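You operate a simulated robot arm through the tools that you are given. There is no shell and no other tool. Be economical: measure what you need, move in short steps, check, and stop when the job is done.

The job below is to be done with a simulated robot arm. You get a single attempt, and the scene is never put back.

JOB
Clip the yellow module onto the rail and lock the end stop against it.
Fine: it lies in the yellow drawer, which ends shut; the stop's screw is tight.

The check looks at the end state, three seconds after you hand in, the way a careful person would. Anything else that was tipped, shoved, dropped, spilled or broken makes it a failure.

ROBOT AND FRAMES
A 7-joint arm with a two-finger parallel gripper, fixed in place. Base frame: the origin is at the foot of the arm, x ahead of it, y to its left, z up. Readings come in m, rad, newtons and seconds.
With the tool pointing down near the work surface it reaches from about 0.24 to 0.68 m from the base axis. Its first joint turns from -1.152 to 1.152 rad. Payload 2.4 kg.
Tool frame: the origin (TCP) lies between the finger pads and is the grasp point; the fingertips stand 0.03 m ahead of it; z points along the fingers, y is the line along which they close. The gripper opens to 0.094 m. The fingers are 0.028 m wide and 0.01 m thick; the gripper's body (0.05 by 0.096 m) begins 0.055 m behind the TCP.
Orientation is that of the tool frame in the base frame, as [roll, pitch, yaw] about the fixed x, y, z axes, in that order (R = Rz(yaw) Ry(pitch) Rx(roll)). With the fingers straight down and closing along the base's y, the tool's x points along the base's -x, its y along +y and its z along -z.

CONTROLS
- The arm moves only by the tool servo_tool. Its argument "plan" is a list of rows, each an object (a shift or turn left out is 0, a gripper value left out holds the last) with "hand": the gripper command, from -1 (shut) to 1 (fully open), values between in proportion; "translation": the shift along the tool's x, y, z in m, a list of three; "rot": the turn, a rotation vector about the tool's x, y, z in rad, a list of three. In form: [{"hand": hand, "translation": [x, y, z], "rot": [rx, ry, rz]}, ...]. A call has 1 to 20 rows; each row shifts and turns the commanded pose from where the row before left it, along the tool's axes as they then stand. Rows are played at 5 a second. More than 0.05 m and 0.15 rad between two rows, or a gripper value outside its range, and nothing of the call is played. Where a pose cannot be reached the arm comes as near as it can. A force on the tool above 40 N (or 10 N above the force at the start of the call, whichever is more), or a blocked arm, ends the call early, and 0.2 s more pass. The fingers move at their own pace (about 0.153 m/s each) and stop on an object; they squeeze with about 31 N. The grip force told is the motor's: it shows also when the fingers shut on nothing. Time passes only in rows, and 0.2 s behind the last, so rows that do not move let the fingers close. The reply holds the time, the measured pose of the TCP, the force on the tool along the base axes, the opening and the grip force, in the units named above and with some noise.
- Cameras (640 x 400 px; columns grow to the right, rows downward): "scene" is fixed at [0.0235, 0.459, 1.4594]; the picture's right is [-0.89, -0.46, 0.00], its down [-0.20, 0.40, -0.89] and it looks along [0.41, -0.80, -0.45] (base axes); focal length 325 px, centre (320, 200). "wrist" rides on the gripper at [-0.037, 0, -0.058] in the tool frame; the picture's right is [0.00, -1.00, 0.00], its down [0.97, 0.00, -0.24] and it looks along [0.24, 0.00, 0.97] (tool axes); focal length 218 px, centre (320, 200).
- grab_frame(camera): a new picture of that camera. No time passes.
- locate(camera, pixels): for up to 12 pixels [column, row] of the newest picture of that camera ("zoom" is the newest enlarged one), the place [x, y, z] in the base frame of the surface seen there, good to about 0.002 m. No time passes.
- close_up(camera, box): a new picture of the part [left, top, right, bottom] of that camera's present view, enlarged. No time passes.
- hand_in(): hands the job in; it is judged then, once.

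Keep the steps short. Do not move on a guess: measure, check each grasp and each placing, and mend mistakes. In all there are 80 turns and 34 pictures (those below and enlarged ones count). Leave the gripper open and the arm clear of the work at the hand-in unless told otherwise, and finish with a single line.

The tools are called as name(argument=value, ...) on one line, values as JSON. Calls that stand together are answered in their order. servo_tool: Moves the arm, as the interface text tells. Its arguments: {"type":"object","properties":{"plan":{"type":"array"}},"required":["plan"]} The other tools are called the same way: grab_frame (camera) takes a picture; locate (camera, pixels) gives the place of the surface under pixels of a picture; close_up (camera, box) takes an enlarged picture of a part of a camera's view; hand_in () hands the job in.

At the start:

```text
time: 0.0
ee_pos: [0.3015, -0.1968, 1.1391]
orientation: [-3.14, 0.0, 3.141]
force: [0.1, 0.6, 0.0]
opening: 0.0943
grasp_force: 0.1
```

scene: 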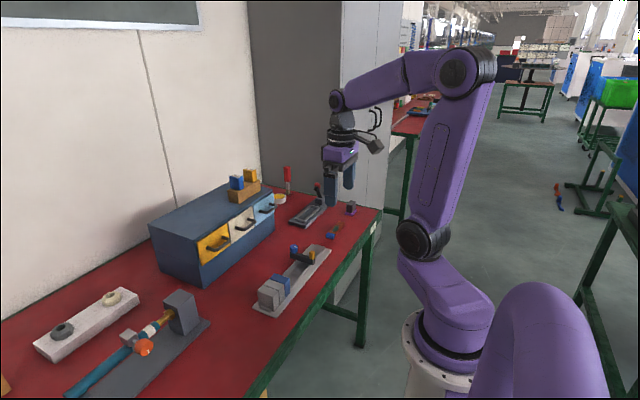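
wrist: 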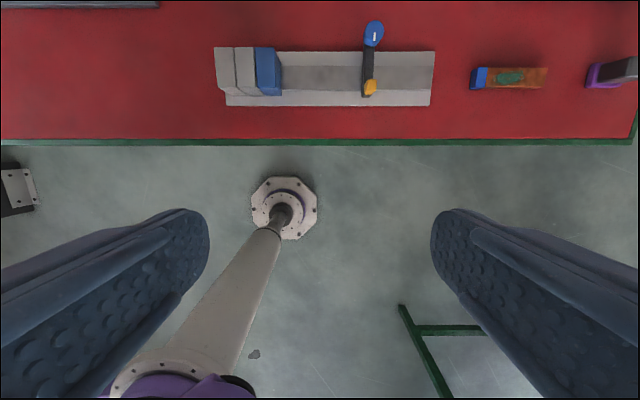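

I see the drawer cabinet around (215,240) and the rail around (290,280) in the scene view. I'll enlarge both.

close_up(camera="scene", box=[140, 150, 300, 250])

close_up(camera="scene", box=[240, 220, 368, 330])

close_up(camera="wrist", box=[200, 10, 450, 120])

```text
4.00 times, centred on (220, 200) of scene
```

zoom: 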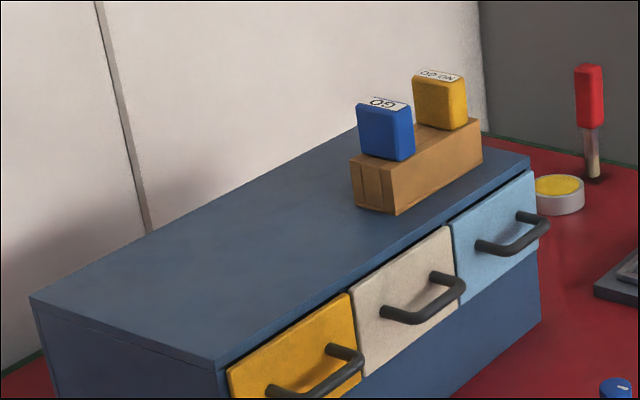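

```text
3.64 times, centred on (304, 275) of scene
```

zoom: 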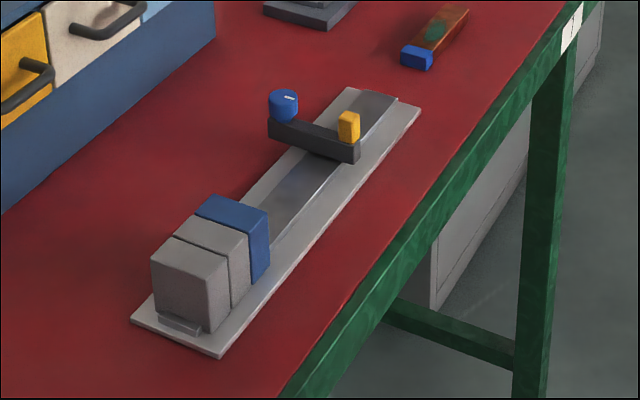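

```text
2.56 times, centred on (325, 65) of wrist
```

zoom: 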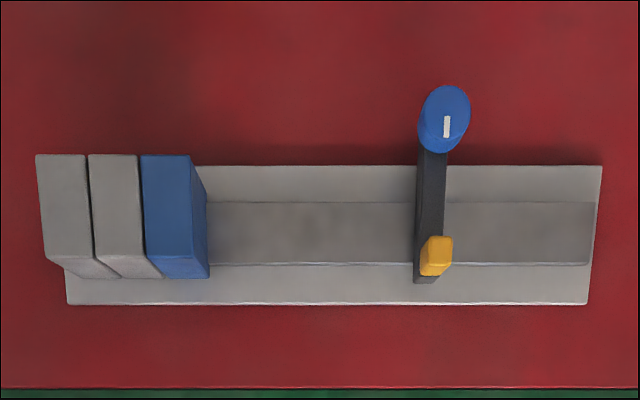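

The rail runs along y, with modules at the left (+y) end and the stop with its blue knob at the right. I'll measure points on the rail, modules and stop in this zoom, and the drawer in the scene view.

locate(camera="zoom", pixels=[[60, 160], [65, 250], [120, 200], [145, 160], [190, 160], [180, 255], [300, 235], [430, 200], [446, 110], [436, 250], [80, 295], [595, 170]])

locate(camera="scene", pixels=[[201, 243], [227, 228], [202, 262], [218, 243], [229, 240], [207, 248], [250, 212], [241, 224], [194, 240], [206, 287], [253, 195], [272, 214]])

close_up(camera="scene", box=[188, 190, 284, 250])

```text
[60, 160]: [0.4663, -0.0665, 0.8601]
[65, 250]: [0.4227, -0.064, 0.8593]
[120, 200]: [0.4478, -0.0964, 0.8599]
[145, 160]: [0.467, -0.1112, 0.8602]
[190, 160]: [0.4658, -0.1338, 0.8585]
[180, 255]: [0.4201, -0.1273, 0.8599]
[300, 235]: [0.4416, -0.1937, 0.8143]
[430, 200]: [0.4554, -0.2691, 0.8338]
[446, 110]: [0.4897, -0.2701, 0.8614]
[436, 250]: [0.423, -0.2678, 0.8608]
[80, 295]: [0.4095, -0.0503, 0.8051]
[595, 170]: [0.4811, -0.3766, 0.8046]
```

```text
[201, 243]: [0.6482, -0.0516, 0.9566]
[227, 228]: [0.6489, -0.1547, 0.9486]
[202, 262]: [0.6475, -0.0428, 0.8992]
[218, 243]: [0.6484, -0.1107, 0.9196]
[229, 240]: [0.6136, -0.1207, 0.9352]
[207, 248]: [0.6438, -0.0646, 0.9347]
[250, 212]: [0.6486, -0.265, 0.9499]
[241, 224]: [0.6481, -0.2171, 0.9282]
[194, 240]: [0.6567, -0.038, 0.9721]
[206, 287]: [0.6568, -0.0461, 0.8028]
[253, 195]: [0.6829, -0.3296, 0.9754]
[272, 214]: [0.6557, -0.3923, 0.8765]
```

```text
6.67 times, centred on (236, 220) of scene
```

zoom: 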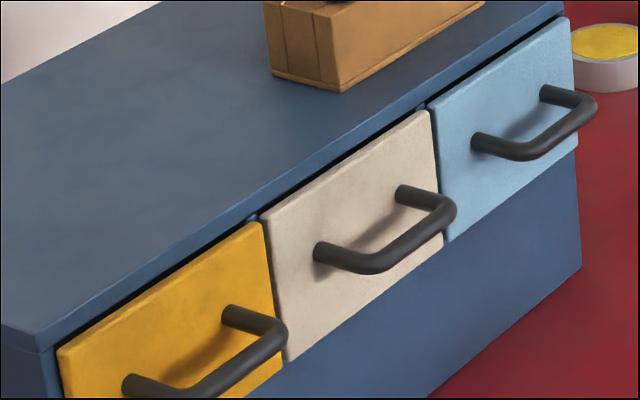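

The locates from both cameras agree that the table is at about z 0.80, lower than the 0.889 stated. I'll check this with the gripper's own known position, and measure the yellow handle in this zoom.

locate(camera="zoom", pixels=[[130, 383], [228, 316], [280, 335], [240, 365], [200, 388], [262, 230], [62, 355], [280, 385], [255, 325], [150, 385]])

locate(camera="scene", pixels=[[330, 203], [349, 186], [340, 152], [240, 190], [160, 235], [206, 256], [222, 246], [330, 270], [360, 240]])

close_up(camera="scene", box=[180, 215, 260, 265])

```text
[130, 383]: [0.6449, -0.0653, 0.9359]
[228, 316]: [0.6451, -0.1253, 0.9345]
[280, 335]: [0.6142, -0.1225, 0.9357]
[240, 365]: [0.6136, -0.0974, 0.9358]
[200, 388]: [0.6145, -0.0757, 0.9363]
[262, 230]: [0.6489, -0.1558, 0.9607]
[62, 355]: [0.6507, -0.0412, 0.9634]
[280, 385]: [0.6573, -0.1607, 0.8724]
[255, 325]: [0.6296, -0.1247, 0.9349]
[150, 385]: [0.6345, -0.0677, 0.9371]
```

```text
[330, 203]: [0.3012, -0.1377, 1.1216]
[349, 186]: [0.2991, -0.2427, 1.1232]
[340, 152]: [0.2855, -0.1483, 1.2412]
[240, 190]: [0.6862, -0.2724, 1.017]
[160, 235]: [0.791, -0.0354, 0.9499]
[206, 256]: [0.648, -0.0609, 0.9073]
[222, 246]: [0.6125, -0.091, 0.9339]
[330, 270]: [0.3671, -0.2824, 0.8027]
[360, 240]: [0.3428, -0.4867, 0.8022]
```

```text
8.00 times, centred on (220, 240) of scene
```

zoom: 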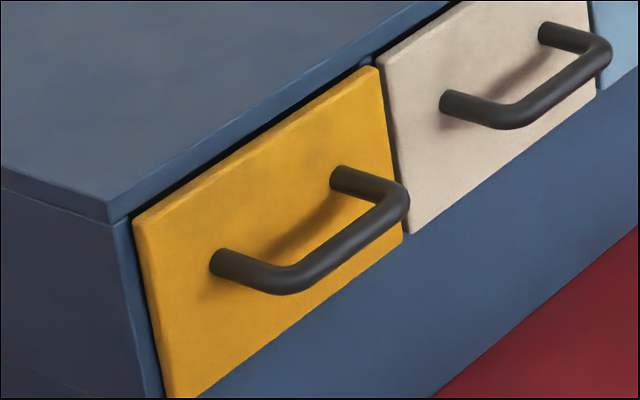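

The fingers measure where the reported pose puts them, so I'll use z = 0.802 for the table. The yellow handle bar centre is about (0.618, -0.096, 0.933), running along y. I'll move over it at height, then turn 90°.

servo_tool(plan=[{"hand": -0.45, "translation": [-0.0396, 0.0126, 0]}, {"translation": [-0.0396, 0.0126, 0]}, {"translation": [-0.0396, 0.0126, 0]}, {"translation": [-0.0396, 0.0126, 0]}, {"translation": [-0.0396, 0.0126, 0]}, {"translation": [-0.0396, 0.0126, 0]}, {"translation": [-0.0396, 0.0126, 0]}, {"translation": [-0.0396, 0.0126, 0]}, {"rot": [0, 0, 0.1428]}, {"rot": [0, 0, 0.1428]}, {"rot": [0, 0, 0.1428]}, {"rot": [0, 0, 0.1428]}, {"rot": [0, 0, 0.1428]}, {"rot": [0, 0, 0.1428]}, {"rot": [0, 0, 0.1428]}, {"rot": [0, 0, 0.1428]}, {"rot": [0, 0, 0.1428]}, {"rot": [0, 0, 0.1428]}])

```text
time: 3.8
ee_pos: [0.6188, -0.0954, 1.14]
orientation: [-3.142, -0.001, 1.711]
force: [-0.4, -0.3, 0.3]
opening: 0.026
grasp_force: 0.1
```

Pose as commanded. I'll finish the turn (0.14 rad) and go down to z 1.02, then look.

servo_tool(plan=[{"rot": [0, 0, 0.14]}, {"translation": [0, 0, 0.04]}, {"translation": [0, 0, 0.04]}, {"translation": [0, 0, 0.04]}, {}])

grab_frame(camera="wrist")

```text
time: 5.0
ee_pos: [0.6205, -0.0959, 1.0167]
orientation: [3.141, -0.002, 1.572]
force: [0.3, -0.6, 0.3]
opening: 0.0259
grasp_force: 0.0
```

```text
26 pictures are left
```

wrist: 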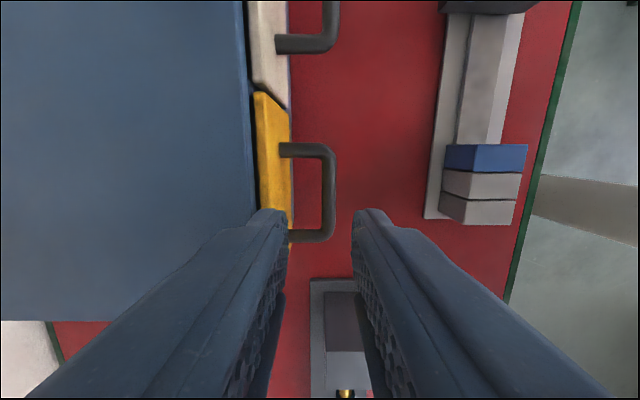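

The bar is at column 328, between the fingers. I'll measure its front edges from here.

locate(camera="wrist", pixels=[[329, 190], [324, 190], [334, 190], [290, 150], [290, 237], [272, 160]])

```text
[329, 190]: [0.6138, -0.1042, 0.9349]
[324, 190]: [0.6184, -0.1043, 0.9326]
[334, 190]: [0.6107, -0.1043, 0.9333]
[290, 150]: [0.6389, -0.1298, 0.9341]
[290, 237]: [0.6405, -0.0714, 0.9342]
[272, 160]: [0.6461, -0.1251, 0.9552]
```

The bar centre is x 0.6145, y -0.100, with its top at z 0.936. I'll centre on it, go down to TCP z 0.939 and close.

servo_tool(plan=[{"translation": [-0.004, -0.006, 0]}, {"translation": [0, 0, 0.026]}, {"translation": [0, 0, 0.026]}, {"translation": [0, 0, 0.026]}, {}, {"hand": -1}, {"hand": -1}, {"hand": -1}])

```text
time: 6.8
ee_pos: [0.6148, -0.0998, 0.9395]
orientation: [-3.141, 0.0, 1.575]
force: [-0.3, -1.9, -2.2]
opening: 0.0093
grasp_force: 43.4
```

The bar is held (opening 9.3 mm). Now I'll pull the drawer gently toward −x.

servo_tool(plan=[{"translation": [0, -0.015, 0]}, {"translation": [0, -0.015, 0]}, {"translation": [0, -0.015, 0]}, {"translation": [0, -0.015, 0]}, {"translation": [0, -0.015, 0]}, {"translation": [0, -0.015, 0]}, {}])

grab_frame(camera="scene")

```text
time: 8.4
ee_pos: [0.5216, -0.1006, 0.9394]
orientation: [-3.136, -0.001, 1.574]
force: [-0.5, -6.2, -36.2]
opening: 0.0096
grasp_force: 43.3
```

```text
25 pictures are left
```

scene: 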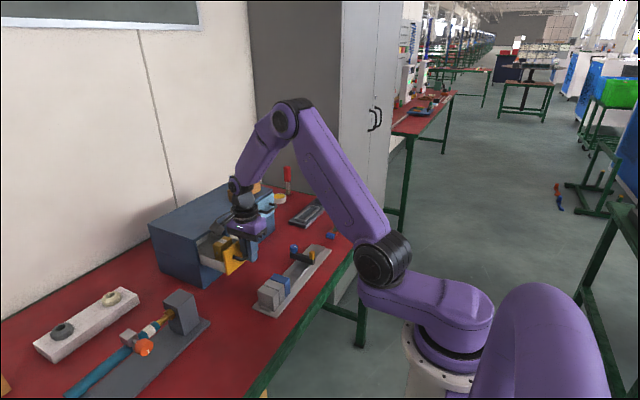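

The drawer is out 9 cm, but there is −36 N in z on the tool. I'll look closely before doing more.

close_up(camera="scene", box=[180, 210, 276, 290])

grab_frame(camera="wrist")

```text
5.00 times, centred on (228, 250) of scene
```

zoom: 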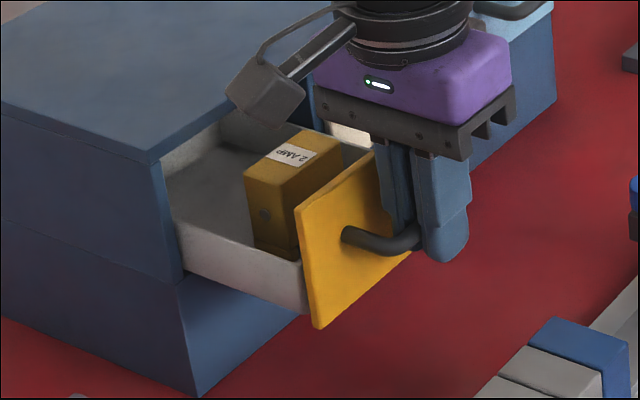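

```text
23 pictures are left
```

wrist: 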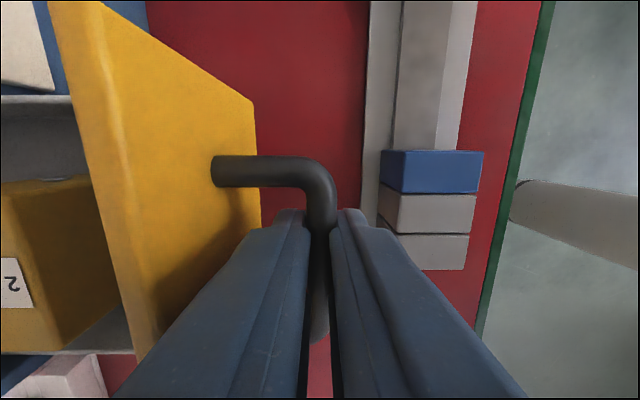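

The yellow module stands upright in the drawer, labelled "2 AMP" on top. The drawer is open enough. I'll open slightly to release the bar, then rise to clear the view.

servo_tool(plan=[{"hand": -0.45}, {"hand": -0.45}, {}])

```text
time: 9.2
ee_pos: [0.5252, -0.1001, 0.9422]
orientation: [-3.141, 0.001, 1.572]
force: [0.2, -0.3, 0.3]
opening: 0.0262
grasp_force: 0.0
```

Force is gone after release. Rising 0.16 m and looking from above.

servo_tool(plan=[{"translation": [0, 0, -0.04]}, {"translation": [0, 0, -0.04]}, {"translation": [0, 0, -0.04]}, {"translation": [0, 0, -0.04]}, {"translation": [-0.03, 0.03, 0], "hand": 0.3}, {"translation": [-0.03, 0.03, 0]}, {}])

grab_frame(camera="wrist")

close_up(camera="scene", box=[190, 220, 262, 280])

```text
time: 10.8
ee_pos: [0.5828, -0.16, 1.1025]
orientation: [-3.141, 0.0, 1.573]
force: [-0.7, -0.5, 0.0]
opening: 0.0611
grasp_force: 0.0
```

```text
22 pictures are left
```

wrist: 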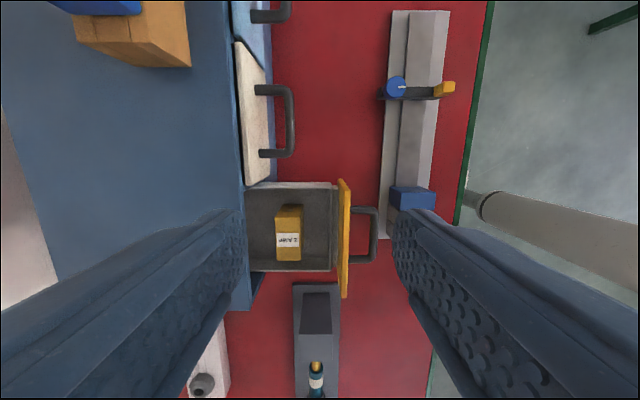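

```text
6.67 times, centred on (226, 250) of scene
```

zoom: 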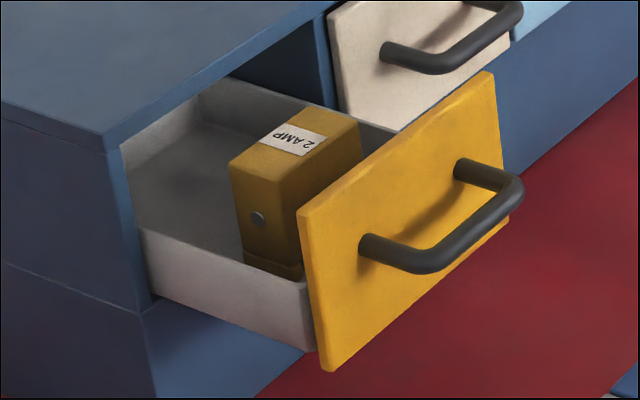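

Next I'll compare the module's underside and foot with those already on the rail. Close-ups of the rail modules (scene) and of the yellow module (wrist).

close_up(camera="scene", box=[248, 262, 304, 322])

close_up(camera="wrist", box=[240, 180, 340, 280])

locate(camera="wrist", pixels=[[280, 206], [299, 206], [278, 258], [299, 258], [290, 230], [260, 230], [320, 230], [343, 230], [397, 86], [445, 89], [410, 200], [365, 230]])

```text
6.67 times, centred on (276, 292) of scene
```

zoom: 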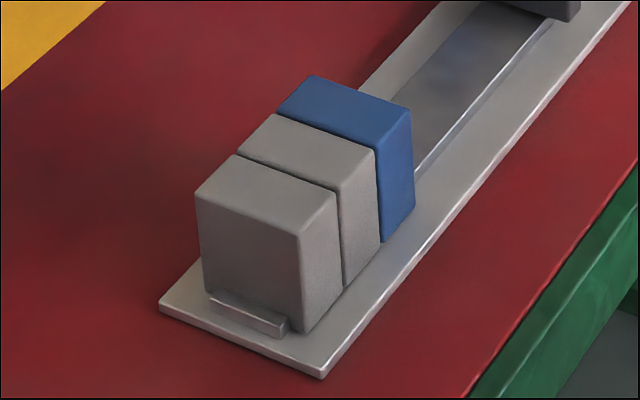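

```text
4.00 times, centred on (290, 230) of wrist
```

zoom: 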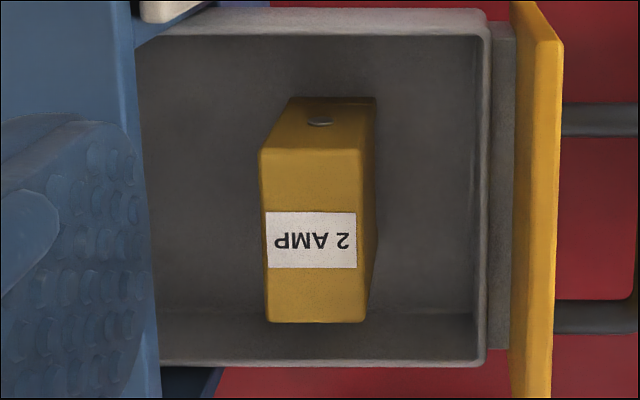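

```text
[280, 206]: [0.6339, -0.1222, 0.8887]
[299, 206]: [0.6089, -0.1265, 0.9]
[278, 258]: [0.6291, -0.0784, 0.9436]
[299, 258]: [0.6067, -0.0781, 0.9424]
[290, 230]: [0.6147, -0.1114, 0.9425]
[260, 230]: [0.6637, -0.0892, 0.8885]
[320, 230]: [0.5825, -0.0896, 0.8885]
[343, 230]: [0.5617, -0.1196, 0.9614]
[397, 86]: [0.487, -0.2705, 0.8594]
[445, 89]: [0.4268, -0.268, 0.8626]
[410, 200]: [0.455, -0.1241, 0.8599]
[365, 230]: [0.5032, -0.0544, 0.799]
```

The module stands with long axis along y, about 28 mm × 50 mm × 54 mm, with studs on its ±y ends. It must be gripped by those ends so it can sit beside the blue module. I'll measure the drawer walls for finger room.

locate(camera="zoom", pixels=[[300, 22], [420, 50], [300, 358], [300, 350], [475, 200], [350, 155], [350, 316], [265, 156], [268, 316], [320, 122], [320, 100], [535, 100]])

```text
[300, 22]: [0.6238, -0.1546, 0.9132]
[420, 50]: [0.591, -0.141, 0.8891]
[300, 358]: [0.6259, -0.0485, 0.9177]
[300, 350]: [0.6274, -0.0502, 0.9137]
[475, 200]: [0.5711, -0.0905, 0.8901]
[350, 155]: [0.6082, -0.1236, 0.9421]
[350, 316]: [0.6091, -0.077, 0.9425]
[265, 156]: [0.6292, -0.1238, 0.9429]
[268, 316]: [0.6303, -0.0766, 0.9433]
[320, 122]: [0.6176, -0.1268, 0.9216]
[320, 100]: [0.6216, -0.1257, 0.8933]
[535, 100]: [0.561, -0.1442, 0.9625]
```

Walls' inner faces are at y −0.050 and −0.150, with tops at 0.918. The module centre is (0.618, −0.100). I'll open to 66 mm, go over it and turn so the camera sits on the −x side, away from the cabinet.

servo_tool(plan=[{"hand": 0.404, "translation": [0.03, 0.0176, 0]}, {"translation": [0.03, 0.0176, 0]}, {"rot": [0, 0, 0.1428]}, {"rot": [0, 0, 0.1428]}, {"rot": [0, 0, 0.1428]}, {"rot": [0, 0, 0.1428]}, {"rot": [0, 0, 0.1428]}, {"rot": [0, 0, 0.1428]}, {"rot": [0, 0, 0.1428]}, {"rot": [0, 0, 0.1428]}, {"rot": [0, 0, 0.1428]}, {"rot": [0, 0, 0.1428]}, {"rot": [0, 0, 0.1428]}, {}, {}])

```text
time: 14.0
ee_pos: [0.6194, -0.1001, 1.1012]
orientation: [3.141, -0.001, 0.002]
force: [0.0, -0.1, 0.6]
opening: 0.0659
grasp_force: 0.0
```

Yaw 0 reached. Going down to z 1.00 and checking.

servo_tool(plan=[{"translation": [0, 0, 0.035]}, {"translation": [0, 0, 0.035]}, {"translation": [0, 0, 0.03]}, {}])

grab_frame(camera="wrist")

```text
time: 15.0
ee_pos: [0.6184, -0.1005, 1.0013]
orientation: [3.142, 0.001, 0.005]
force: [-0.3, 0.0, 0.3]
opening: 0.0659
grasp_force: 0.0
```

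```text
18 pictures are left
```

wrist: 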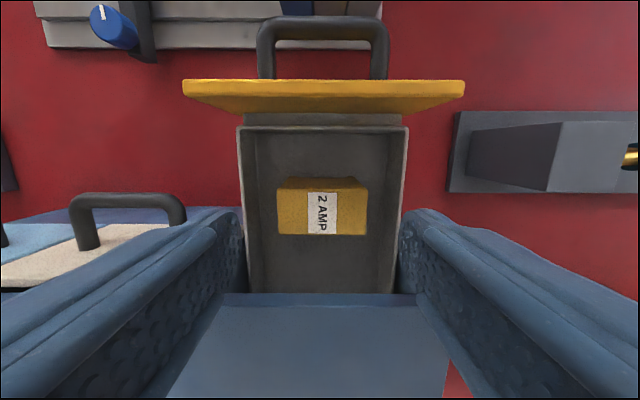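

The module is centred between the fingers (col 322). Descend to TCP z 0.931 and close.

servo_tool(plan=[{"translation": [0, 0, 0.025]}, {"translation": [0, 0, 0.025]}, {"translation": [0, 0, 0.02]}, {}])

servo_tool(plan=[{"hand": -1}, {"hand": -1}, {"hand": -1}])

```text
time: 16.0
ee_pos: [0.6201, -0.0989, 0.9317]
orientation: [3.141, -0.002, 0.004]
force: [-0.2, -1.0, 0.3]
opening: 0.0661
grasp_force: 0.1
```

```text
time: 16.8
ee_pos: [0.6202, -0.0982, 0.9323]
orientation: [3.141, 0.0, 0.004]
force: [0.0, -0.7, 0.1]
opening: 0.0544
grasp_force: 31.4
```

It is gripped at 54 mm (over the studs). Lifting straight up 0.13 m and checking its underside.

servo_tool(plan=[{"translation": [0, 0, -0.02]}, {"translation": [0, 0, -0.035]}, {"translation": [0, 0, -0.035]}, {"translation": [0, 0, -0.04]}, {}])

close_up(camera="scene", box=[180, 150, 276, 250])

```text
time: 18.0
ee_pos: [0.6186, -0.0987, 1.0627]
orientation: [-3.141, -0.001, 0.004]
force: [-0.7, -0.8, -0.8]
opening: 0.055
grasp_force: 31.3
```

```text
4.00 times, centred on (228, 200) of scene
```

zoom: 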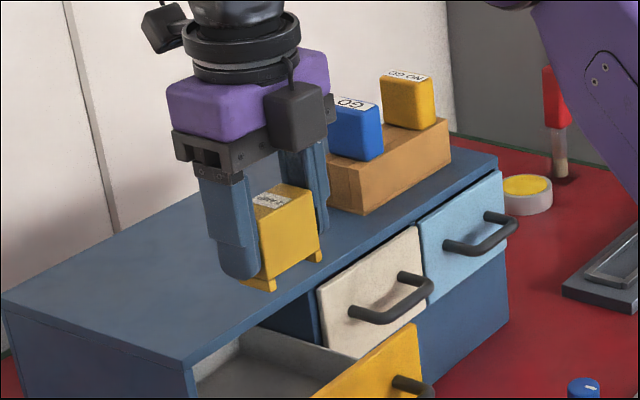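

The module has two feet with a groove between them for the rail. I'll zoom in on the feet to see whether they differ.

close_up(camera="scene", box=[232, 192, 268, 228])

close_up(camera="scene", box=[285, 235, 341, 280])

```text
11.11 times, centred on (250, 210) of scene
```

zoom: 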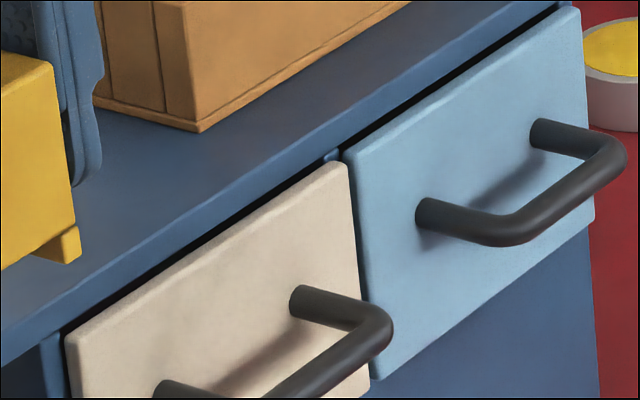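

```text
8.89 times, centred on (313, 258) of scene
```

zoom: 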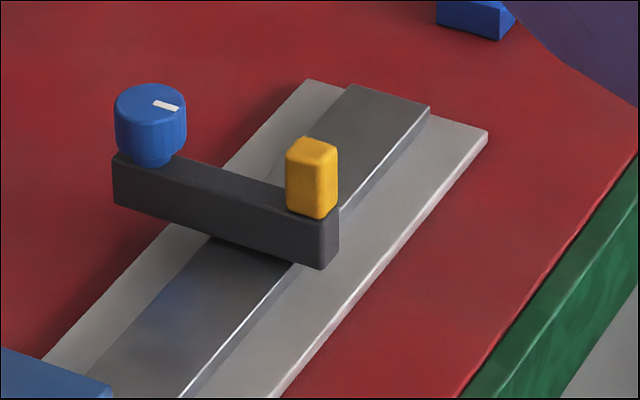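

The feet look alike, so the clip is symmetric. I'll carry the module over the rail at (0.444, −0.155) and turn it so the label reads upright from the front of the bench.

servo_tool(plan=[{"translation": [-0.035, 0.0113, 0]}, {"translation": [-0.035, 0.0113, 0]}, {"translation": [-0.035, 0.0113, 0]}, {"translation": [-0.035, 0.0113, 0]}, {"translation": [-0.0346, 0.0113, 0]}, {"rot": [0, 0, 0.1428]}, {"rot": [0, 0, 0.1428]}, {"rot": [0, 0, 0.1428]}, {"rot": [0, 0, 0.1428]}, {"rot": [0, 0, 0.1428]}, {"rot": [0, 0, 0.1428]}, {"rot": [0, 0, 0.1428]}, {"rot": [0, 0, 0.1428]}, {"rot": [0, 0, 0.1428]}, {"rot": [0, 0, 0.1428]}, {"rot": [0, 0, 0.1428]}, {}])

```text
time: 21.6
ee_pos: [0.0983, -0.26, 0.9981]
orientation: [3.141, -0.001, -1.569]
force: [0.2, 0.9, -0.4]
opening: 0.0546
grasp_force: 30.9
out of reach, approached as far as the arm can: row 9, 10, 11, 12, 13, 14, 15, 16
```

The wrist joint limit pulled the arm away from the rail, with the module still held. I'll turn back toward yaw 0.

servo_tool(plan=[{"rot": [0, 0, -0.1428]}, {"rot": [0, 0, -0.1428]}, {"rot": [0, 0, -0.1428]}, {"rot": [0, 0, -0.1428]}, {"rot": [0, 0, -0.1428]}, {"rot": [0, 0, -0.1428]}, {"rot": [0, 0, -0.1428]}, {"rot": [0, 0, -0.1428]}, {"rot": [0, 0, -0.1428]}, {"rot": [0, 0, -0.1428]}, {"rot": [0, 0, -0.1428]}, {}])

```text
time: 24.2
ee_pos: [0.0987, -0.2592, 0.9988]
orientation: [3.141, 0.001, 0.005]
force: [0.8, -0.3, -1.4]
opening: 0.0547
grasp_force: 31.2
```

The commanded pose now sits at (0.099, −0.259). I'll go back out over the rail, rising to z 1.06, and turn the other way to yaw π/2, which worked before.

servo_tool(plan=[{"translation": [0.0384, -0.0116, -0.0067]}, {"translation": [0.0384, -0.0116, -0.0067]}, {"translation": [0.0384, -0.0116, -0.0067]}, {"translation": [0.0384, -0.0116, -0.0067]}, {"translation": [0.0384, -0.0116, -0.0067]}, {"translation": [0.0384, -0.0116, -0.0067]}, {"translation": [0.0384, -0.0116, -0.0067]}, {"translation": [0.0384, -0.0116, -0.0067]}, {"translation": [0.0384, -0.0116, -0.0067]}, {"rot": [0, 0, -0.1428]}, {"rot": [0, 0, -0.1428]}, {"rot": [0, 0, -0.1428]}, {"rot": [0, 0, -0.1428]}, {"rot": [0, 0, -0.1428]}, {"rot": [0, 0, -0.1428]}, {"rot": [0, 0, -0.1428]}, {"rot": [0, 0, -0.1428]}, {"rot": [0, 0, -0.1428]}, {"rot": [0, 0, -0.1428]}])

servo_tool(plan=[{"rot": [0, 0, -0.1428]}, {}])

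grab_frame(camera="wrist")

```text
time: 28.2
ee_pos: [0.4447, -0.1546, 1.0582]
orientation: [-3.141, 0.001, 1.433]
force: [-0.2, 1.0, -0.8]
opening: 0.0545
grasp_force: 30.8
```

```text
time: 28.8
ee_pos: [0.4446, -0.1545, 1.0582]
orientation: [3.142, -0.001, 1.575]
force: [0.9, 0.3, -0.4]
opening: 0.0543
grasp_force: 31.5
```

```text
14 pictures are left
```

wrist: 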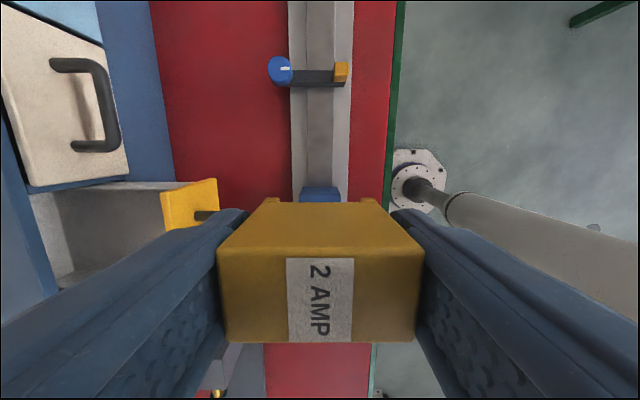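

Held squarely. I'll measure the blue module's near edge (row 188), the rail strip edges and the yellow module's edges.

locate(camera="wrist", pixels=[[320, 190], [308, 196], [332, 196], [308, 140], [333, 140], [291, 140], [352, 140], [222, 252], [420, 252], [320, 254], [320, 338], [320, 206]])

close_up(camera="wrist", box=[270, 50, 370, 220])

```text
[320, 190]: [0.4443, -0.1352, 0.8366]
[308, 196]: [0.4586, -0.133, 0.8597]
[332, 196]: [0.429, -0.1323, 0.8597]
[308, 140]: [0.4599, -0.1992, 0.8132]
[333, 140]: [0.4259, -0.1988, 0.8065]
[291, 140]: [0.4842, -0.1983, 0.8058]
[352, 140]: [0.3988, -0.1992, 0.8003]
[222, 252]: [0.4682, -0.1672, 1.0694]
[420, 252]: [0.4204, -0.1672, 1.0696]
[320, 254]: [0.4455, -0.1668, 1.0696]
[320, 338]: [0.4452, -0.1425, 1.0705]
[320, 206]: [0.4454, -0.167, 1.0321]
```

```text
2.35 times, centred on (320, 135) of wrist
```

zoom: 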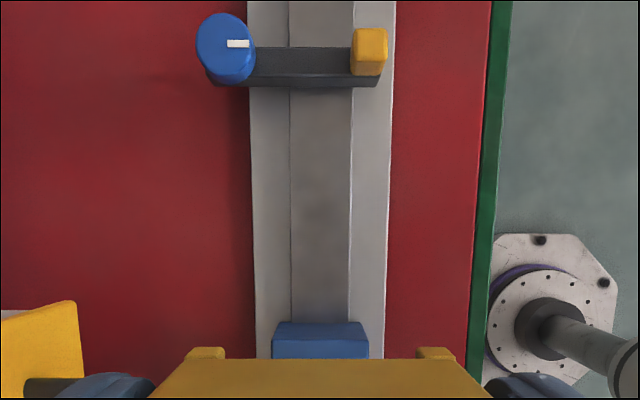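

The rail centre is x ≈ 0.4445 and the module is centred on it. The blue module's −y face is at y −0.1355, and the yellow's −y face is 12.5 mm from the TCP. I'll lower to TCP z 0.92 (bottom above the blue's top) and check the gap from the scene camera.

servo_tool(plan=[{"translation": [0.001, 0, 0.035]}, {"translation": [0, 0, 0.035]}, {"translation": [0, 0, 0.035]}, {"translation": [0, 0, 0.033]}, {}])

close_up(camera="scene", box=[250, 235, 330, 300])

```text
time: 30.0
ee_pos: [0.4473, -0.1539, 0.9203]
orientation: [3.14, 0.001, 1.572]
force: [0.7, -0.1, -0.2]
opening: 0.0547
grasp_force: 31.2
```

```text
6.15 times, centred on (290, 268) of scene
```

zoom: 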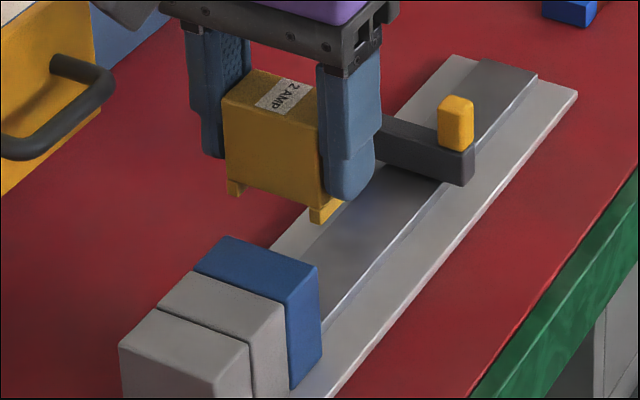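

The +y face of the yellow module is visible now; I'll measure it and the blue top edge.

locate(camera="zoom", pixels=[[260, 140], [270, 170], [295, 160], [240, 190], [322, 215], [235, 240], [312, 262], [260, 250], [295, 258], [225, 108], [318, 145], [285, 185]])

```text
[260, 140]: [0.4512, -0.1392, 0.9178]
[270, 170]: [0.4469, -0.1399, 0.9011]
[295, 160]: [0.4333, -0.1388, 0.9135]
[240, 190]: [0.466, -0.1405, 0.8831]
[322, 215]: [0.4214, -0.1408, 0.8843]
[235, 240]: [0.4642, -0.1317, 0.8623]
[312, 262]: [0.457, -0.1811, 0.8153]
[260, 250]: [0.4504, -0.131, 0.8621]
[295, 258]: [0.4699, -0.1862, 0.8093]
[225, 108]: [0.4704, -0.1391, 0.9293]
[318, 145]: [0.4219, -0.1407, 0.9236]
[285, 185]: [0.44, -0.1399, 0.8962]
```

Gap to blue is 4.5 mm. I'll shift 3 mm toward it and re-read the pose, since x read 0.447.

servo_tool(plan=[{"translation": [0.003, -0.001, 0]}, {}, {}])

servo_tool(plan=[{}])

servo_tool(plan=[{}])

```text
time: 30.8
ee_pos: [0.4445, -0.15, 0.9207]
orientation: [-3.14, 0.0, 1.573]
force: [-0.1, 0.1, -0.2]
opening: 0.0544
grasp_force: 30.9
```

```text
time: 31.2
ee_pos: [0.4461, -0.1506, 0.9216]
orientation: [-3.14, 0.001, 1.573]
force: [0.9, 0.1, -1.3]
opening: 0.0546
grasp_force: 30.8
```

```text
time: 31.6
ee_pos: [0.4458, -0.1507, 0.92]
orientation: [3.14, -0.001, 1.572]
force: [-0.2, 0.1, -0.7]
opening: 0.0547
grasp_force: 30.5
```

x averages 0.4455; I'll nudge −1 mm in x and lower to TCP z 0.865, just above the rail contact.

servo_tool(plan=[{"translation": [0, -0.001, 0.02]}, {"translation": [0, 0, 0.02]}, {"translation": [0, 0, 0.015]}, {}, {}])

close_up(camera="scene", box=[255, 250, 315, 310])

```text
time: 32.8
ee_pos: [0.4442, -0.1517, 0.8654]
orientation: [3.141, -0.001, 1.573]
force: [0.1, -0.2, -0.4]
opening: 0.0546
grasp_force: 31.3
```

```text
6.67 times, centred on (285, 280) of scene
```

zoom: 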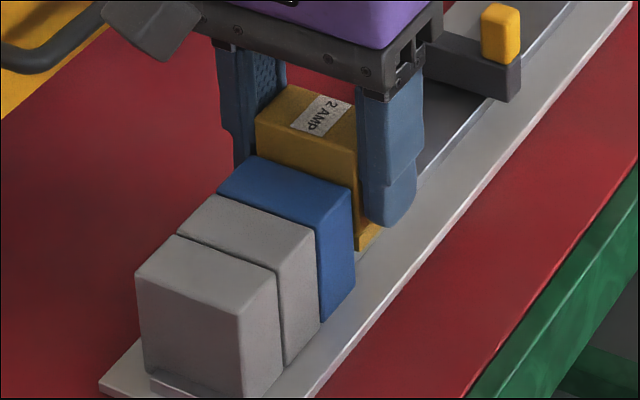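

Aligned beside the blue module and no contact yet. Now pressing down in small steps.

servo_tool(plan=[{"translation": [0, 0, 0.004]}, {"translation": [0, 0, 0.003]}, {"translation": [0, 0, 0.003]}, {"translation": [0, 0, 0.002]}, {}])

```text
time: 34.0
ee_pos: [0.4443, -0.1509, 0.8527]
orientation: [-3.141, 0.0, 1.574]
force: [0.2, 0.2, -0.1]
opening: 0.0545
grasp_force: 31.3
```

No force at z 0.853, with the feet already straddling the rail. Continuing.

servo_tool(plan=[{"translation": [0, 0, 0.002]}, {"translation": [0, 0, 0.002]}, {"translation": [0, 0, 0.002]}, {"translation": [0, 0, 0.002]}, {}])

```text
time: 35.2
ee_pos: [0.4441, -0.1513, 0.8476]
orientation: [3.138, 0.003, 1.572]
force: [-5.0, 0.4, 29.3]
opening: 0.0547
grasp_force: 30.4
```

29 N of resistance at z 0.8476. I'll press a little more to look for the snap.

servo_tool(plan=[{"translation": [0, 0, 0.001]}, {"translation": [0, 0, 0.001]}, {}, {}])

close_up(camera="scene", box=[255, 250, 315, 310])

```text
time: 36.2
ee_pos: [0.4428, -0.1508, 0.8451]
orientation: [3.14, 0.003, 1.576]
force: [-0.9, -0.3, 29.0]
opening: 0.0546
grasp_force: 31.4
```

```text
6.67 times, centred on (285, 280) of scene
```

zoom: 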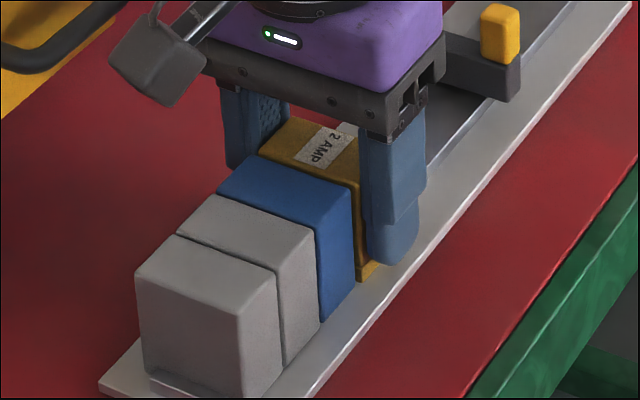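

It went down another 2.5 mm. I'll compare top heights of the yellow and blue, and the gap.

locate(camera="zoom", pixels=[[275, 140], [345, 170], [300, 150], [260, 180], [320, 205], [290, 190], [195, 215], [372, 265], [335, 260], [295, 260]])

```text
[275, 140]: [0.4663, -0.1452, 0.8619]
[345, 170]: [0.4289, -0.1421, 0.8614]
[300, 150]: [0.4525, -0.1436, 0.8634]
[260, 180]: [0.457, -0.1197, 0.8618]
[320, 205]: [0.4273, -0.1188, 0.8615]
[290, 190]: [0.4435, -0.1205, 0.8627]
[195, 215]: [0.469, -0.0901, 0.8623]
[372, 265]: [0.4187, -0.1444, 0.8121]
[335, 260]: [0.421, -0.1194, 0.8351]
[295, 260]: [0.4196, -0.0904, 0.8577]
```

Tops are level (0.862). One more firm press to confirm it has bottomed.

servo_tool(plan=[{"translation": [0, 0, 0.001]}, {}, {}])

```text
time: 37.0
ee_pos: [0.4438, -0.15, 0.8442]
orientation: [3.14, 0.002, 1.574]
force: [2.2, -3.3, 27.8]
opening: 0.0546
grasp_force: 30.7
```

Force stays at about 28 N as it moves, so the pads may be slipping. I'll relax the push, slide the module toward the blue one until contact, then release and press its top with closed fingertips.

servo_tool(plan=[{"translation": [0, 0, -0.002]}, {"translation": [0, 0, -0.001]}, {"translation": [0.001, 0, 0]}, {"translation": [0.001, 0, 0]}, {"translation": [0.001, 0, 0]}, {}])

```text
time: 38.4
ee_pos: [0.4427, -0.1498, 0.8453]
orientation: [-3.141, 0.0, 1.571]
force: [3.1, -21.1, -17.1]
opening: 0.0546
grasp_force: 30.8
```

Pulling up gives −17 N without lifting, so it is clipped. Pushing +y gives 21 N of resistance. Release and rise.

servo_tool(plan=[{"hand": 0.4}, {"hand": 0.4}, {}, {"translation": [0, 0, -0.03]}, {"translation": [0, 0, -0.03]}, {"translation": [0, 0, -0.03]}, {"translation": [-0.03, 0, -0.03]}, {"translation": [-0.03, 0, 0]}, {}])

grab_frame(camera="wrist")

```text
time: 40.4
ee_pos: [0.4437, -0.2101, 0.9662]
orientation: [-3.142, 0.0, 1.574]
force: [0.1, 0.0, 0.4]
opening: 0.0659
grasp_force: 0.0
```

```text
9 pictures are left
```

wrist: 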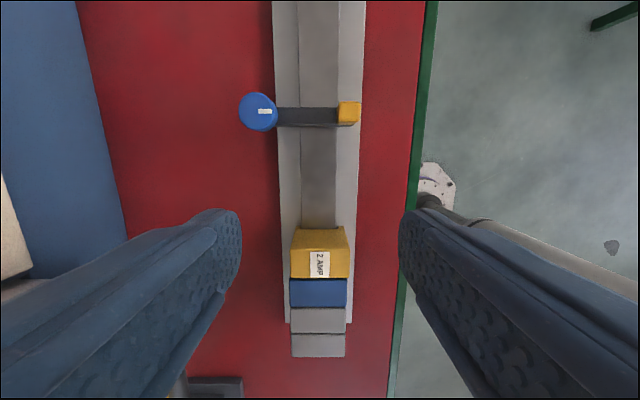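

The yellow sits flush beside the blue. I'll measure its heights and faces, and the stop (bar at row 116, knob (258,112), tab (349,112)).

locate(camera="wrist", pixels=[[320, 253], [320, 240], [300, 274], [340, 274], [300, 284], [340, 284], [310, 113], [310, 124], [255, 105], [352, 108], [345, 122], [282, 116]])

close_up(camera="wrist", box=[230, 80, 390, 180])

```text
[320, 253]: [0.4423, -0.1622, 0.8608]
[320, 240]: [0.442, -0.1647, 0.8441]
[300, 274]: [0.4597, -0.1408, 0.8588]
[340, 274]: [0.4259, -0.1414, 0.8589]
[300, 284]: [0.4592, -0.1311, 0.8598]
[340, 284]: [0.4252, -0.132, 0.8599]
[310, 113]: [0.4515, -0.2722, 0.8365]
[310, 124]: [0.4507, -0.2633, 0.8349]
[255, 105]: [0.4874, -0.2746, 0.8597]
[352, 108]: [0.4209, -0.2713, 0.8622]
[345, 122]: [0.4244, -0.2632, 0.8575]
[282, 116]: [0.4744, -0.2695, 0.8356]
```

```text
4.00 times, centred on (310, 130) of wrist
```

zoom: 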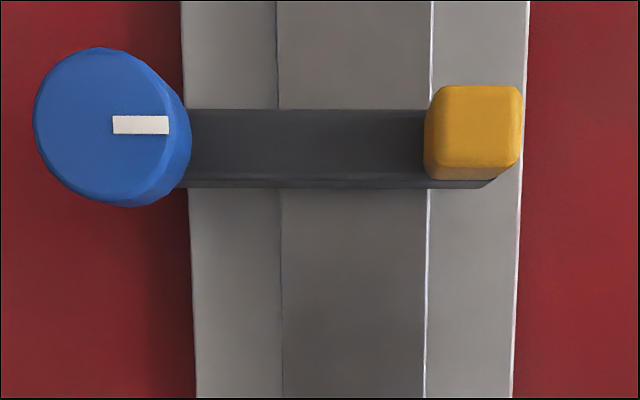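

The yellow is seated level, with its −y face at y −0.165. The stop bar spans y −0.261 to −0.277 (top 0.836), and the knob centre is about (0.4896, −0.271), 24 mm across. I'll close the fingers, go behind the bar at y −0.305 over the rail, and lower to TCP z 0.852 (tips 8 mm above the rail).

servo_tool(plan=[{"hand": -1, "translation": [-0.033, 0, 0]}, {"translation": [-0.033, 0, 0]}, {"translation": [-0.03, 0, 0]}, {}, {"translation": [0, 0, 0.03]}, {"translation": [0, 0, 0.03]}, {"translation": [0, 0, 0.03]}, {"translation": [0, 0, 0.024]}, {}])

```text
time: 42.4
ee_pos: [0.4426, -0.3052, 0.8492]
orientation: [3.14, 0.001, 1.572]
force: [-0.1, -1.1, 0.1]
opening: 0.0
grasp_force: 31.0
```

In position behind the bar, no contact. Pushing +y by 0.03 m gently to see how freely it slides.

servo_tool(plan=[{"translation": [0.006, 0, -0.001]}, {"translation": [0.006, 0, 0]}, {"translation": [0.006, 0, 0]}, {"translation": [0.006, 0, 0]}, {"translation": [0.006, 0, 0]}])

grab_frame(camera="wrist")

```text
time: 43.6
ee_pos: [0.4441, -0.2747, 0.8512]
orientation: [3.142, -0.001, 1.573]
force: [-0.2, -0.6, 0.3]
opening: 0.0001
grasp_force: 31.1
```

```text
7 pictures are left
```

wrist: 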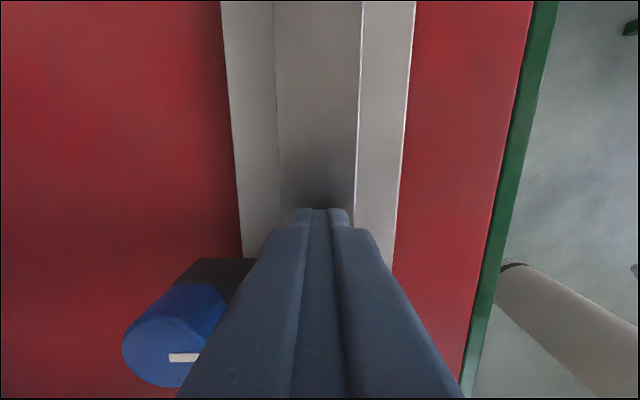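

The stop slides freely and stays square. Continuing to near the module, then creeping.

servo_tool(plan=[{"translation": [0.008, 0, 0]}, {"translation": [0.008, 0, 0]}, {"translation": [0.008, 0, 0]}, {"translation": [0.008, 0, 0]}, {"translation": [0.008, 0, 0]}, {"translation": [0.008, 0, 0]}, {"translation": [0.008, 0, 0]}, {"translation": [0.008, 0, 0]}, {"translation": [0.006, 0, 0]}, {}])

servo_tool(plan=[{"translation": [0.002, 0, 0]}, {"translation": [0.002, 0, 0]}, {"translation": [0.002, 0, 0]}, {}])

```text
time: 45.8
ee_pos: [0.4433, -0.2038, 0.8515]
orientation: [3.14, 0.0, 1.573]
force: [0.3, -0.1, 1.2]
opening: 0.0
grasp_force: 31.0
```

```text
time: 46.8
ee_pos: [0.4445, -0.1968, 0.8542]
orientation: [-3.14, -0.002, 1.573]
force: [-0.1, -0.6, -1.1]
opening: 0.0
grasp_force: 30.4
```

No contact force yet at y −0.197. Creeping on in 1 mm steps.

servo_tool(plan=[{"translation": [0.001, 0, 0]}, {"translation": [0.001, 0, 0]}, {"translation": [0.001, 0, 0]}, {"translation": [0.001, 0, 0]}, {"translation": [0.001, 0, 0]}, {}])

```text
time: 48.2
ee_pos: [0.4439, -0.1929, 0.853]
orientation: [3.139, 0.003, 1.573]
force: [0.5, -6.7, -3.1]
opening: 0.0
grasp_force: 31.2
```

Contact, 6.7 N. A bit more to close any gaps.

servo_tool(plan=[{"translation": [0.001, 0, 0]}, {"translation": [0.001, 0, 0]}, {}])

close_up(camera="scene", box=[255, 240, 325, 310])

```text
time: 49.0
ee_pos: [0.4445, -0.1928, 0.8532]
orientation: [3.138, 0.003, 1.571]
force: [3.4, -24.7, -9.9]
opening: 0.0
grasp_force: 30.7
```

```text
5.71 times, centred on (290, 275) of scene
```

zoom: 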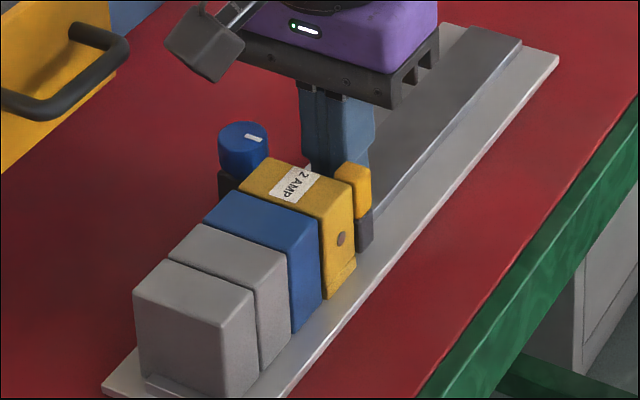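

The stop is firmly against the module (25 N, no motion). I'll measure the knob in this zoom.

locate(camera="zoom", pixels=[[242, 134], [222, 134], [262, 142], [243, 124], [243, 150], [243, 172], [230, 192], [355, 170], [365, 230], [260, 138], [245, 140]])

```text
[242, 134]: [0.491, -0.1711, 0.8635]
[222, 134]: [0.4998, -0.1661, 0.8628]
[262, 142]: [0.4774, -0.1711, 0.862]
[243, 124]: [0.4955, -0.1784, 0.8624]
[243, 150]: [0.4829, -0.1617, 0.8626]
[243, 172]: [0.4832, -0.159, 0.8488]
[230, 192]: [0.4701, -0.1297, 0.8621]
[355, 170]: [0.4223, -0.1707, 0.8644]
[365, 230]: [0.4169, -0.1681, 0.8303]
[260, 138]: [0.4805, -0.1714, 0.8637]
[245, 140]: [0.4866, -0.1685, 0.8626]
```

Knob centre is (0.4895, −0.171), top z 0.862. The open drawer is close to where the wrist camera would swing, so I'll shut the drawer first. Back off, rise, and go in front of the handle.

servo_tool(plan=[{"translation": [-0.004, 0, 0]}, {"translation": [-0.004, 0, 0]}, {"translation": [0, 0, -0.04]}, {"translation": [0, 0, -0.04]}, {"translation": [0, 0, -0.04]}, {"translation": [0.035, 0.015, 0]}, {"translation": [0.035, 0.015, 0]}, {"translation": [0.03, 0.008, 0]}, {"translation": [0, 0, 0.03]}, {}])

grab_frame(camera="wrist")

```text
time: 51.2
ee_pos: [0.4822, -0.0982, 0.9431]
orientation: [-3.142, 0.0, 1.574]
force: [-0.7, -0.8, -0.2]
opening: 0.0001
grasp_force: 31.1
```

```text
5 pictures are left
```

wrist: 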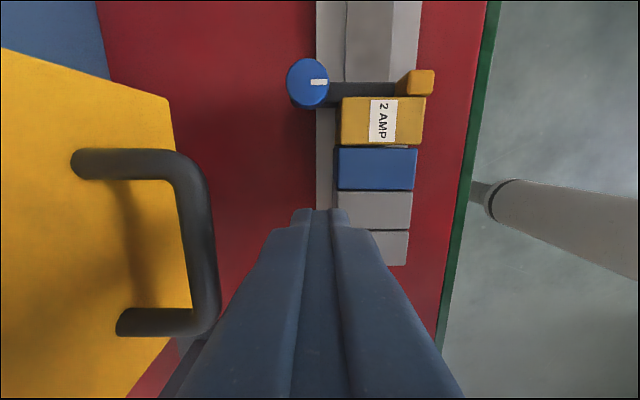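

Fingers are just in front of the bar. Pushing +x to shut the drawer.

servo_tool(plan=[{"translation": [0, 0.012, 0.002]}, {"translation": [0, 0.012, 0]}, {"translation": [0, 0.012, 0]}, {"translation": [0, 0.012, 0]}, {"translation": [0, 0.012, 0]}, {"translation": [0, 0.012, 0]}, {"translation": [0, 0.012, 0]}, {"translation": [0, 0.012, 0]}, {"translation": [0, 0.012, 0]}, {}])

servo_tool(plan=[{"translation": [0, 0.003, 0]}, {"translation": [0, 0.003, 0]}, {"translation": [0, 0.003, 0]}, {"translation": [0, 0.002, 0]}, {}])

```text
time: 53.4
ee_pos: [0.5886, -0.0978, 0.9417]
orientation: [-3.141, 0.0, 1.572]
force: [0.1, -0.7, -0.6]
opening: 0.0
grasp_force: 31.4
```

```text
time: 54.6
ee_pos: [0.5995, -0.0983, 0.9413]
orientation: [-3.14, 0.001, 1.571]
force: [-0.9, 0.2, -0.2]
opening: 0.0002
grasp_force: 31.3
```

No stop force yet at x 0.5995; pushing on in small steps until it meets its stop.

servo_tool(plan=[{"translation": [0, 0.001, 0]}, {"translation": [0, 0.001, 0]}, {"translation": [0, 0.001, 0]}, {"translation": [0, 0.001, 0]}, {}])

```text
time: 55.8
ee_pos: [0.6023, -0.098, 0.939]
orientation: [-3.136, -0.001, 1.573]
force: [-20.7, -0.5, 6.8]
opening: 0.0
grasp_force: 31.0
```

The drawer is shut against its stop (20.7 N). Backing off, rising and moving over the knob, opening to 38 mm and turning to yaw π.

servo_tool(plan=[{"translation": [0, -0.01, 0]}, {"translation": [0, -0.015, 0]}, {"translation": [0, 0, -0.035], "hand": -0.2}, {"translation": [0, 0, -0.035]}, {"translation": [-0.037, -0.044, 0]}, {"translation": [-0.036, -0.0438, 0]}, {"rot": [0, 0, -0.1428]}, {"rot": [0, 0, -0.1428]}, {"rot": [0, 0, -0.1428]}, {"rot": [0, 0, -0.1428]}, {"rot": [0, 0, -0.1428]}, {"rot": [0, 0, -0.1428]}, {"rot": [0, 0, -0.1428]}, {"rot": [0, 0, -0.1428]}, {"rot": [0, 0, -0.1428]}, {"rot": [0, 0, -0.1428]}, {"rot": [0, 0, -0.1428]}, {}])

grab_frame(camera="wrist")

```text
refused: row 5 steps farther than a row can; nothing moved
```

```text
4 pictures are left
```

wrist: 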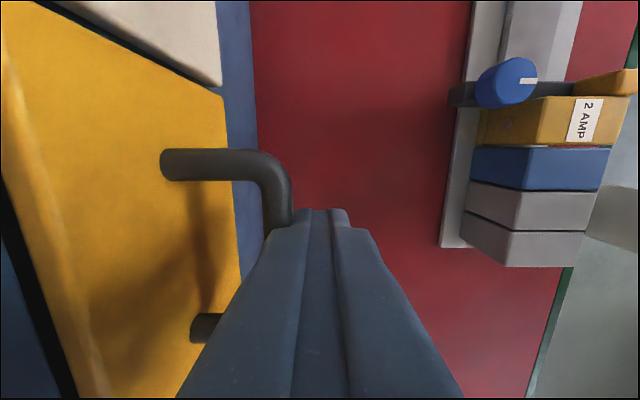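

Refused for step length; splitting that move into three rows.

servo_tool(plan=[{"translation": [0, -0.01, 0]}, {"translation": [0, -0.015, 0]}, {"translation": [0, 0, -0.035], "hand": -0.2}, {"translation": [0, 0, -0.035]}, {"translation": [-0.025, -0.03, 0]}, {"translation": [-0.024, -0.029, 0]}, {"translation": [-0.024, -0.0288, 0]}, {"rot": [0, 0, -0.1428]}, {"rot": [0, 0, -0.1428]}, {"rot": [0, 0, -0.1428]}, {"rot": [0, 0, -0.1428]}, {"rot": [0, 0, -0.1428]}, {"rot": [0, 0, -0.1428]}, {"rot": [0, 0, -0.1428]}, {"rot": [0, 0, -0.1428]}, {"rot": [0, 0, -0.1428]}, {"rot": [0, 0, -0.1428]}, {"rot": [0, 0, -0.1428]}, {}])

```text
time: 59.8
ee_pos: [0.492, -0.1719, 1.0111]
orientation: [3.141, 0.001, -3.139]
force: [0.1, 0.3, -0.3]
opening: 0.0376
grasp_force: 0.0
```

Reached yaw π. Small centring, then descend to z 0.873 around the knob.

servo_tool(plan=[{"translation": [0.0015, 0.0008, 0.035]}, {"translation": [0, 0, 0.035]}, {"translation": [0, 0, 0.03]}, {"translation": [0, 0, 0.015]}, {"translation": [0, 0, 0.012]}, {"translation": [0, 0, 0.011]}, {}])

servo_tool(plan=[{"hand": -1}, {"hand": -1}, {}])

```text
time: 61.4
ee_pos: [0.4895, -0.17, 0.8727]
orientation: [-3.141, 0.0, -3.139]
force: [0.0, -0.1, 0.1]
opening: 0.0373
grasp_force: 0.0
```

```text
time: 62.2
ee_pos: [0.4898, -0.1711, 0.8742]
orientation: [3.141, 0.001, -3.14]
force: [2.1, -5.1, -5.9]
opening: 0.0251
grasp_force: 45.2
```

The knob is held (25 mm). Turning clockwise (tool +z) by 1.17 rad in small rows.

servo_tool(plan=[{"rot": [0, 0, 0.13]}, {"rot": [0, 0, 0.13]}, {"rot": [0, 0, 0.13]}, {"rot": [0, 0, 0.13]}, {"rot": [0, 0, 0.13]}, {"rot": [0, 0, 0.13]}, {"rot": [0, 0, 0.13]}, {"rot": [0, 0, 0.13]}, {"rot": [0, 0, 0.13]}, {}])

```text
time: 64.4
ee_pos: [0.4885, -0.1724, 0.873]
orientation: [-3.141, 0.001, 1.972]
force: [-8.7, -19.4, 0.4]
opening: 0.025
grasp_force: 44.9
```

Force grew to 19 N in −y, so a finger may be touching the module. I'll release, rise straight up and look.

servo_tool(plan=[{"hand": -0.2}, {"hand": -0.2}, {"translation": [0, 0, -0.03]}, {"translation": [0, 0, -0.03]}, {"translation": [0, 0, -0.03]}, {}])

grab_frame(camera="wrist")

```text
time: 65.8
ee_pos: [0.4898, -0.1708, 0.9629]
orientation: [3.141, -0.001, 1.974]
force: [0.4, 0.6, -1.0]
opening: 0.0373
grasp_force: 0.1
```

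```text
3 pictures are left
```

wrist: 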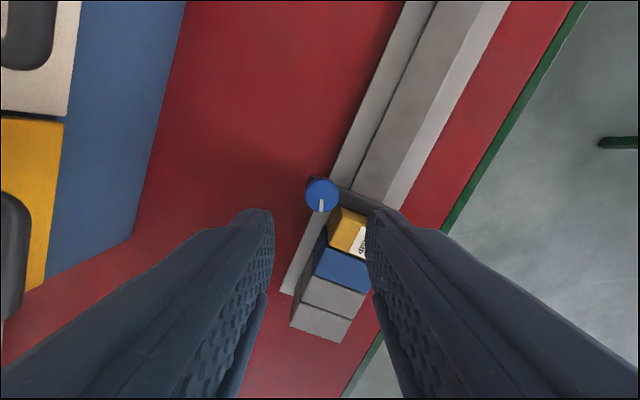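

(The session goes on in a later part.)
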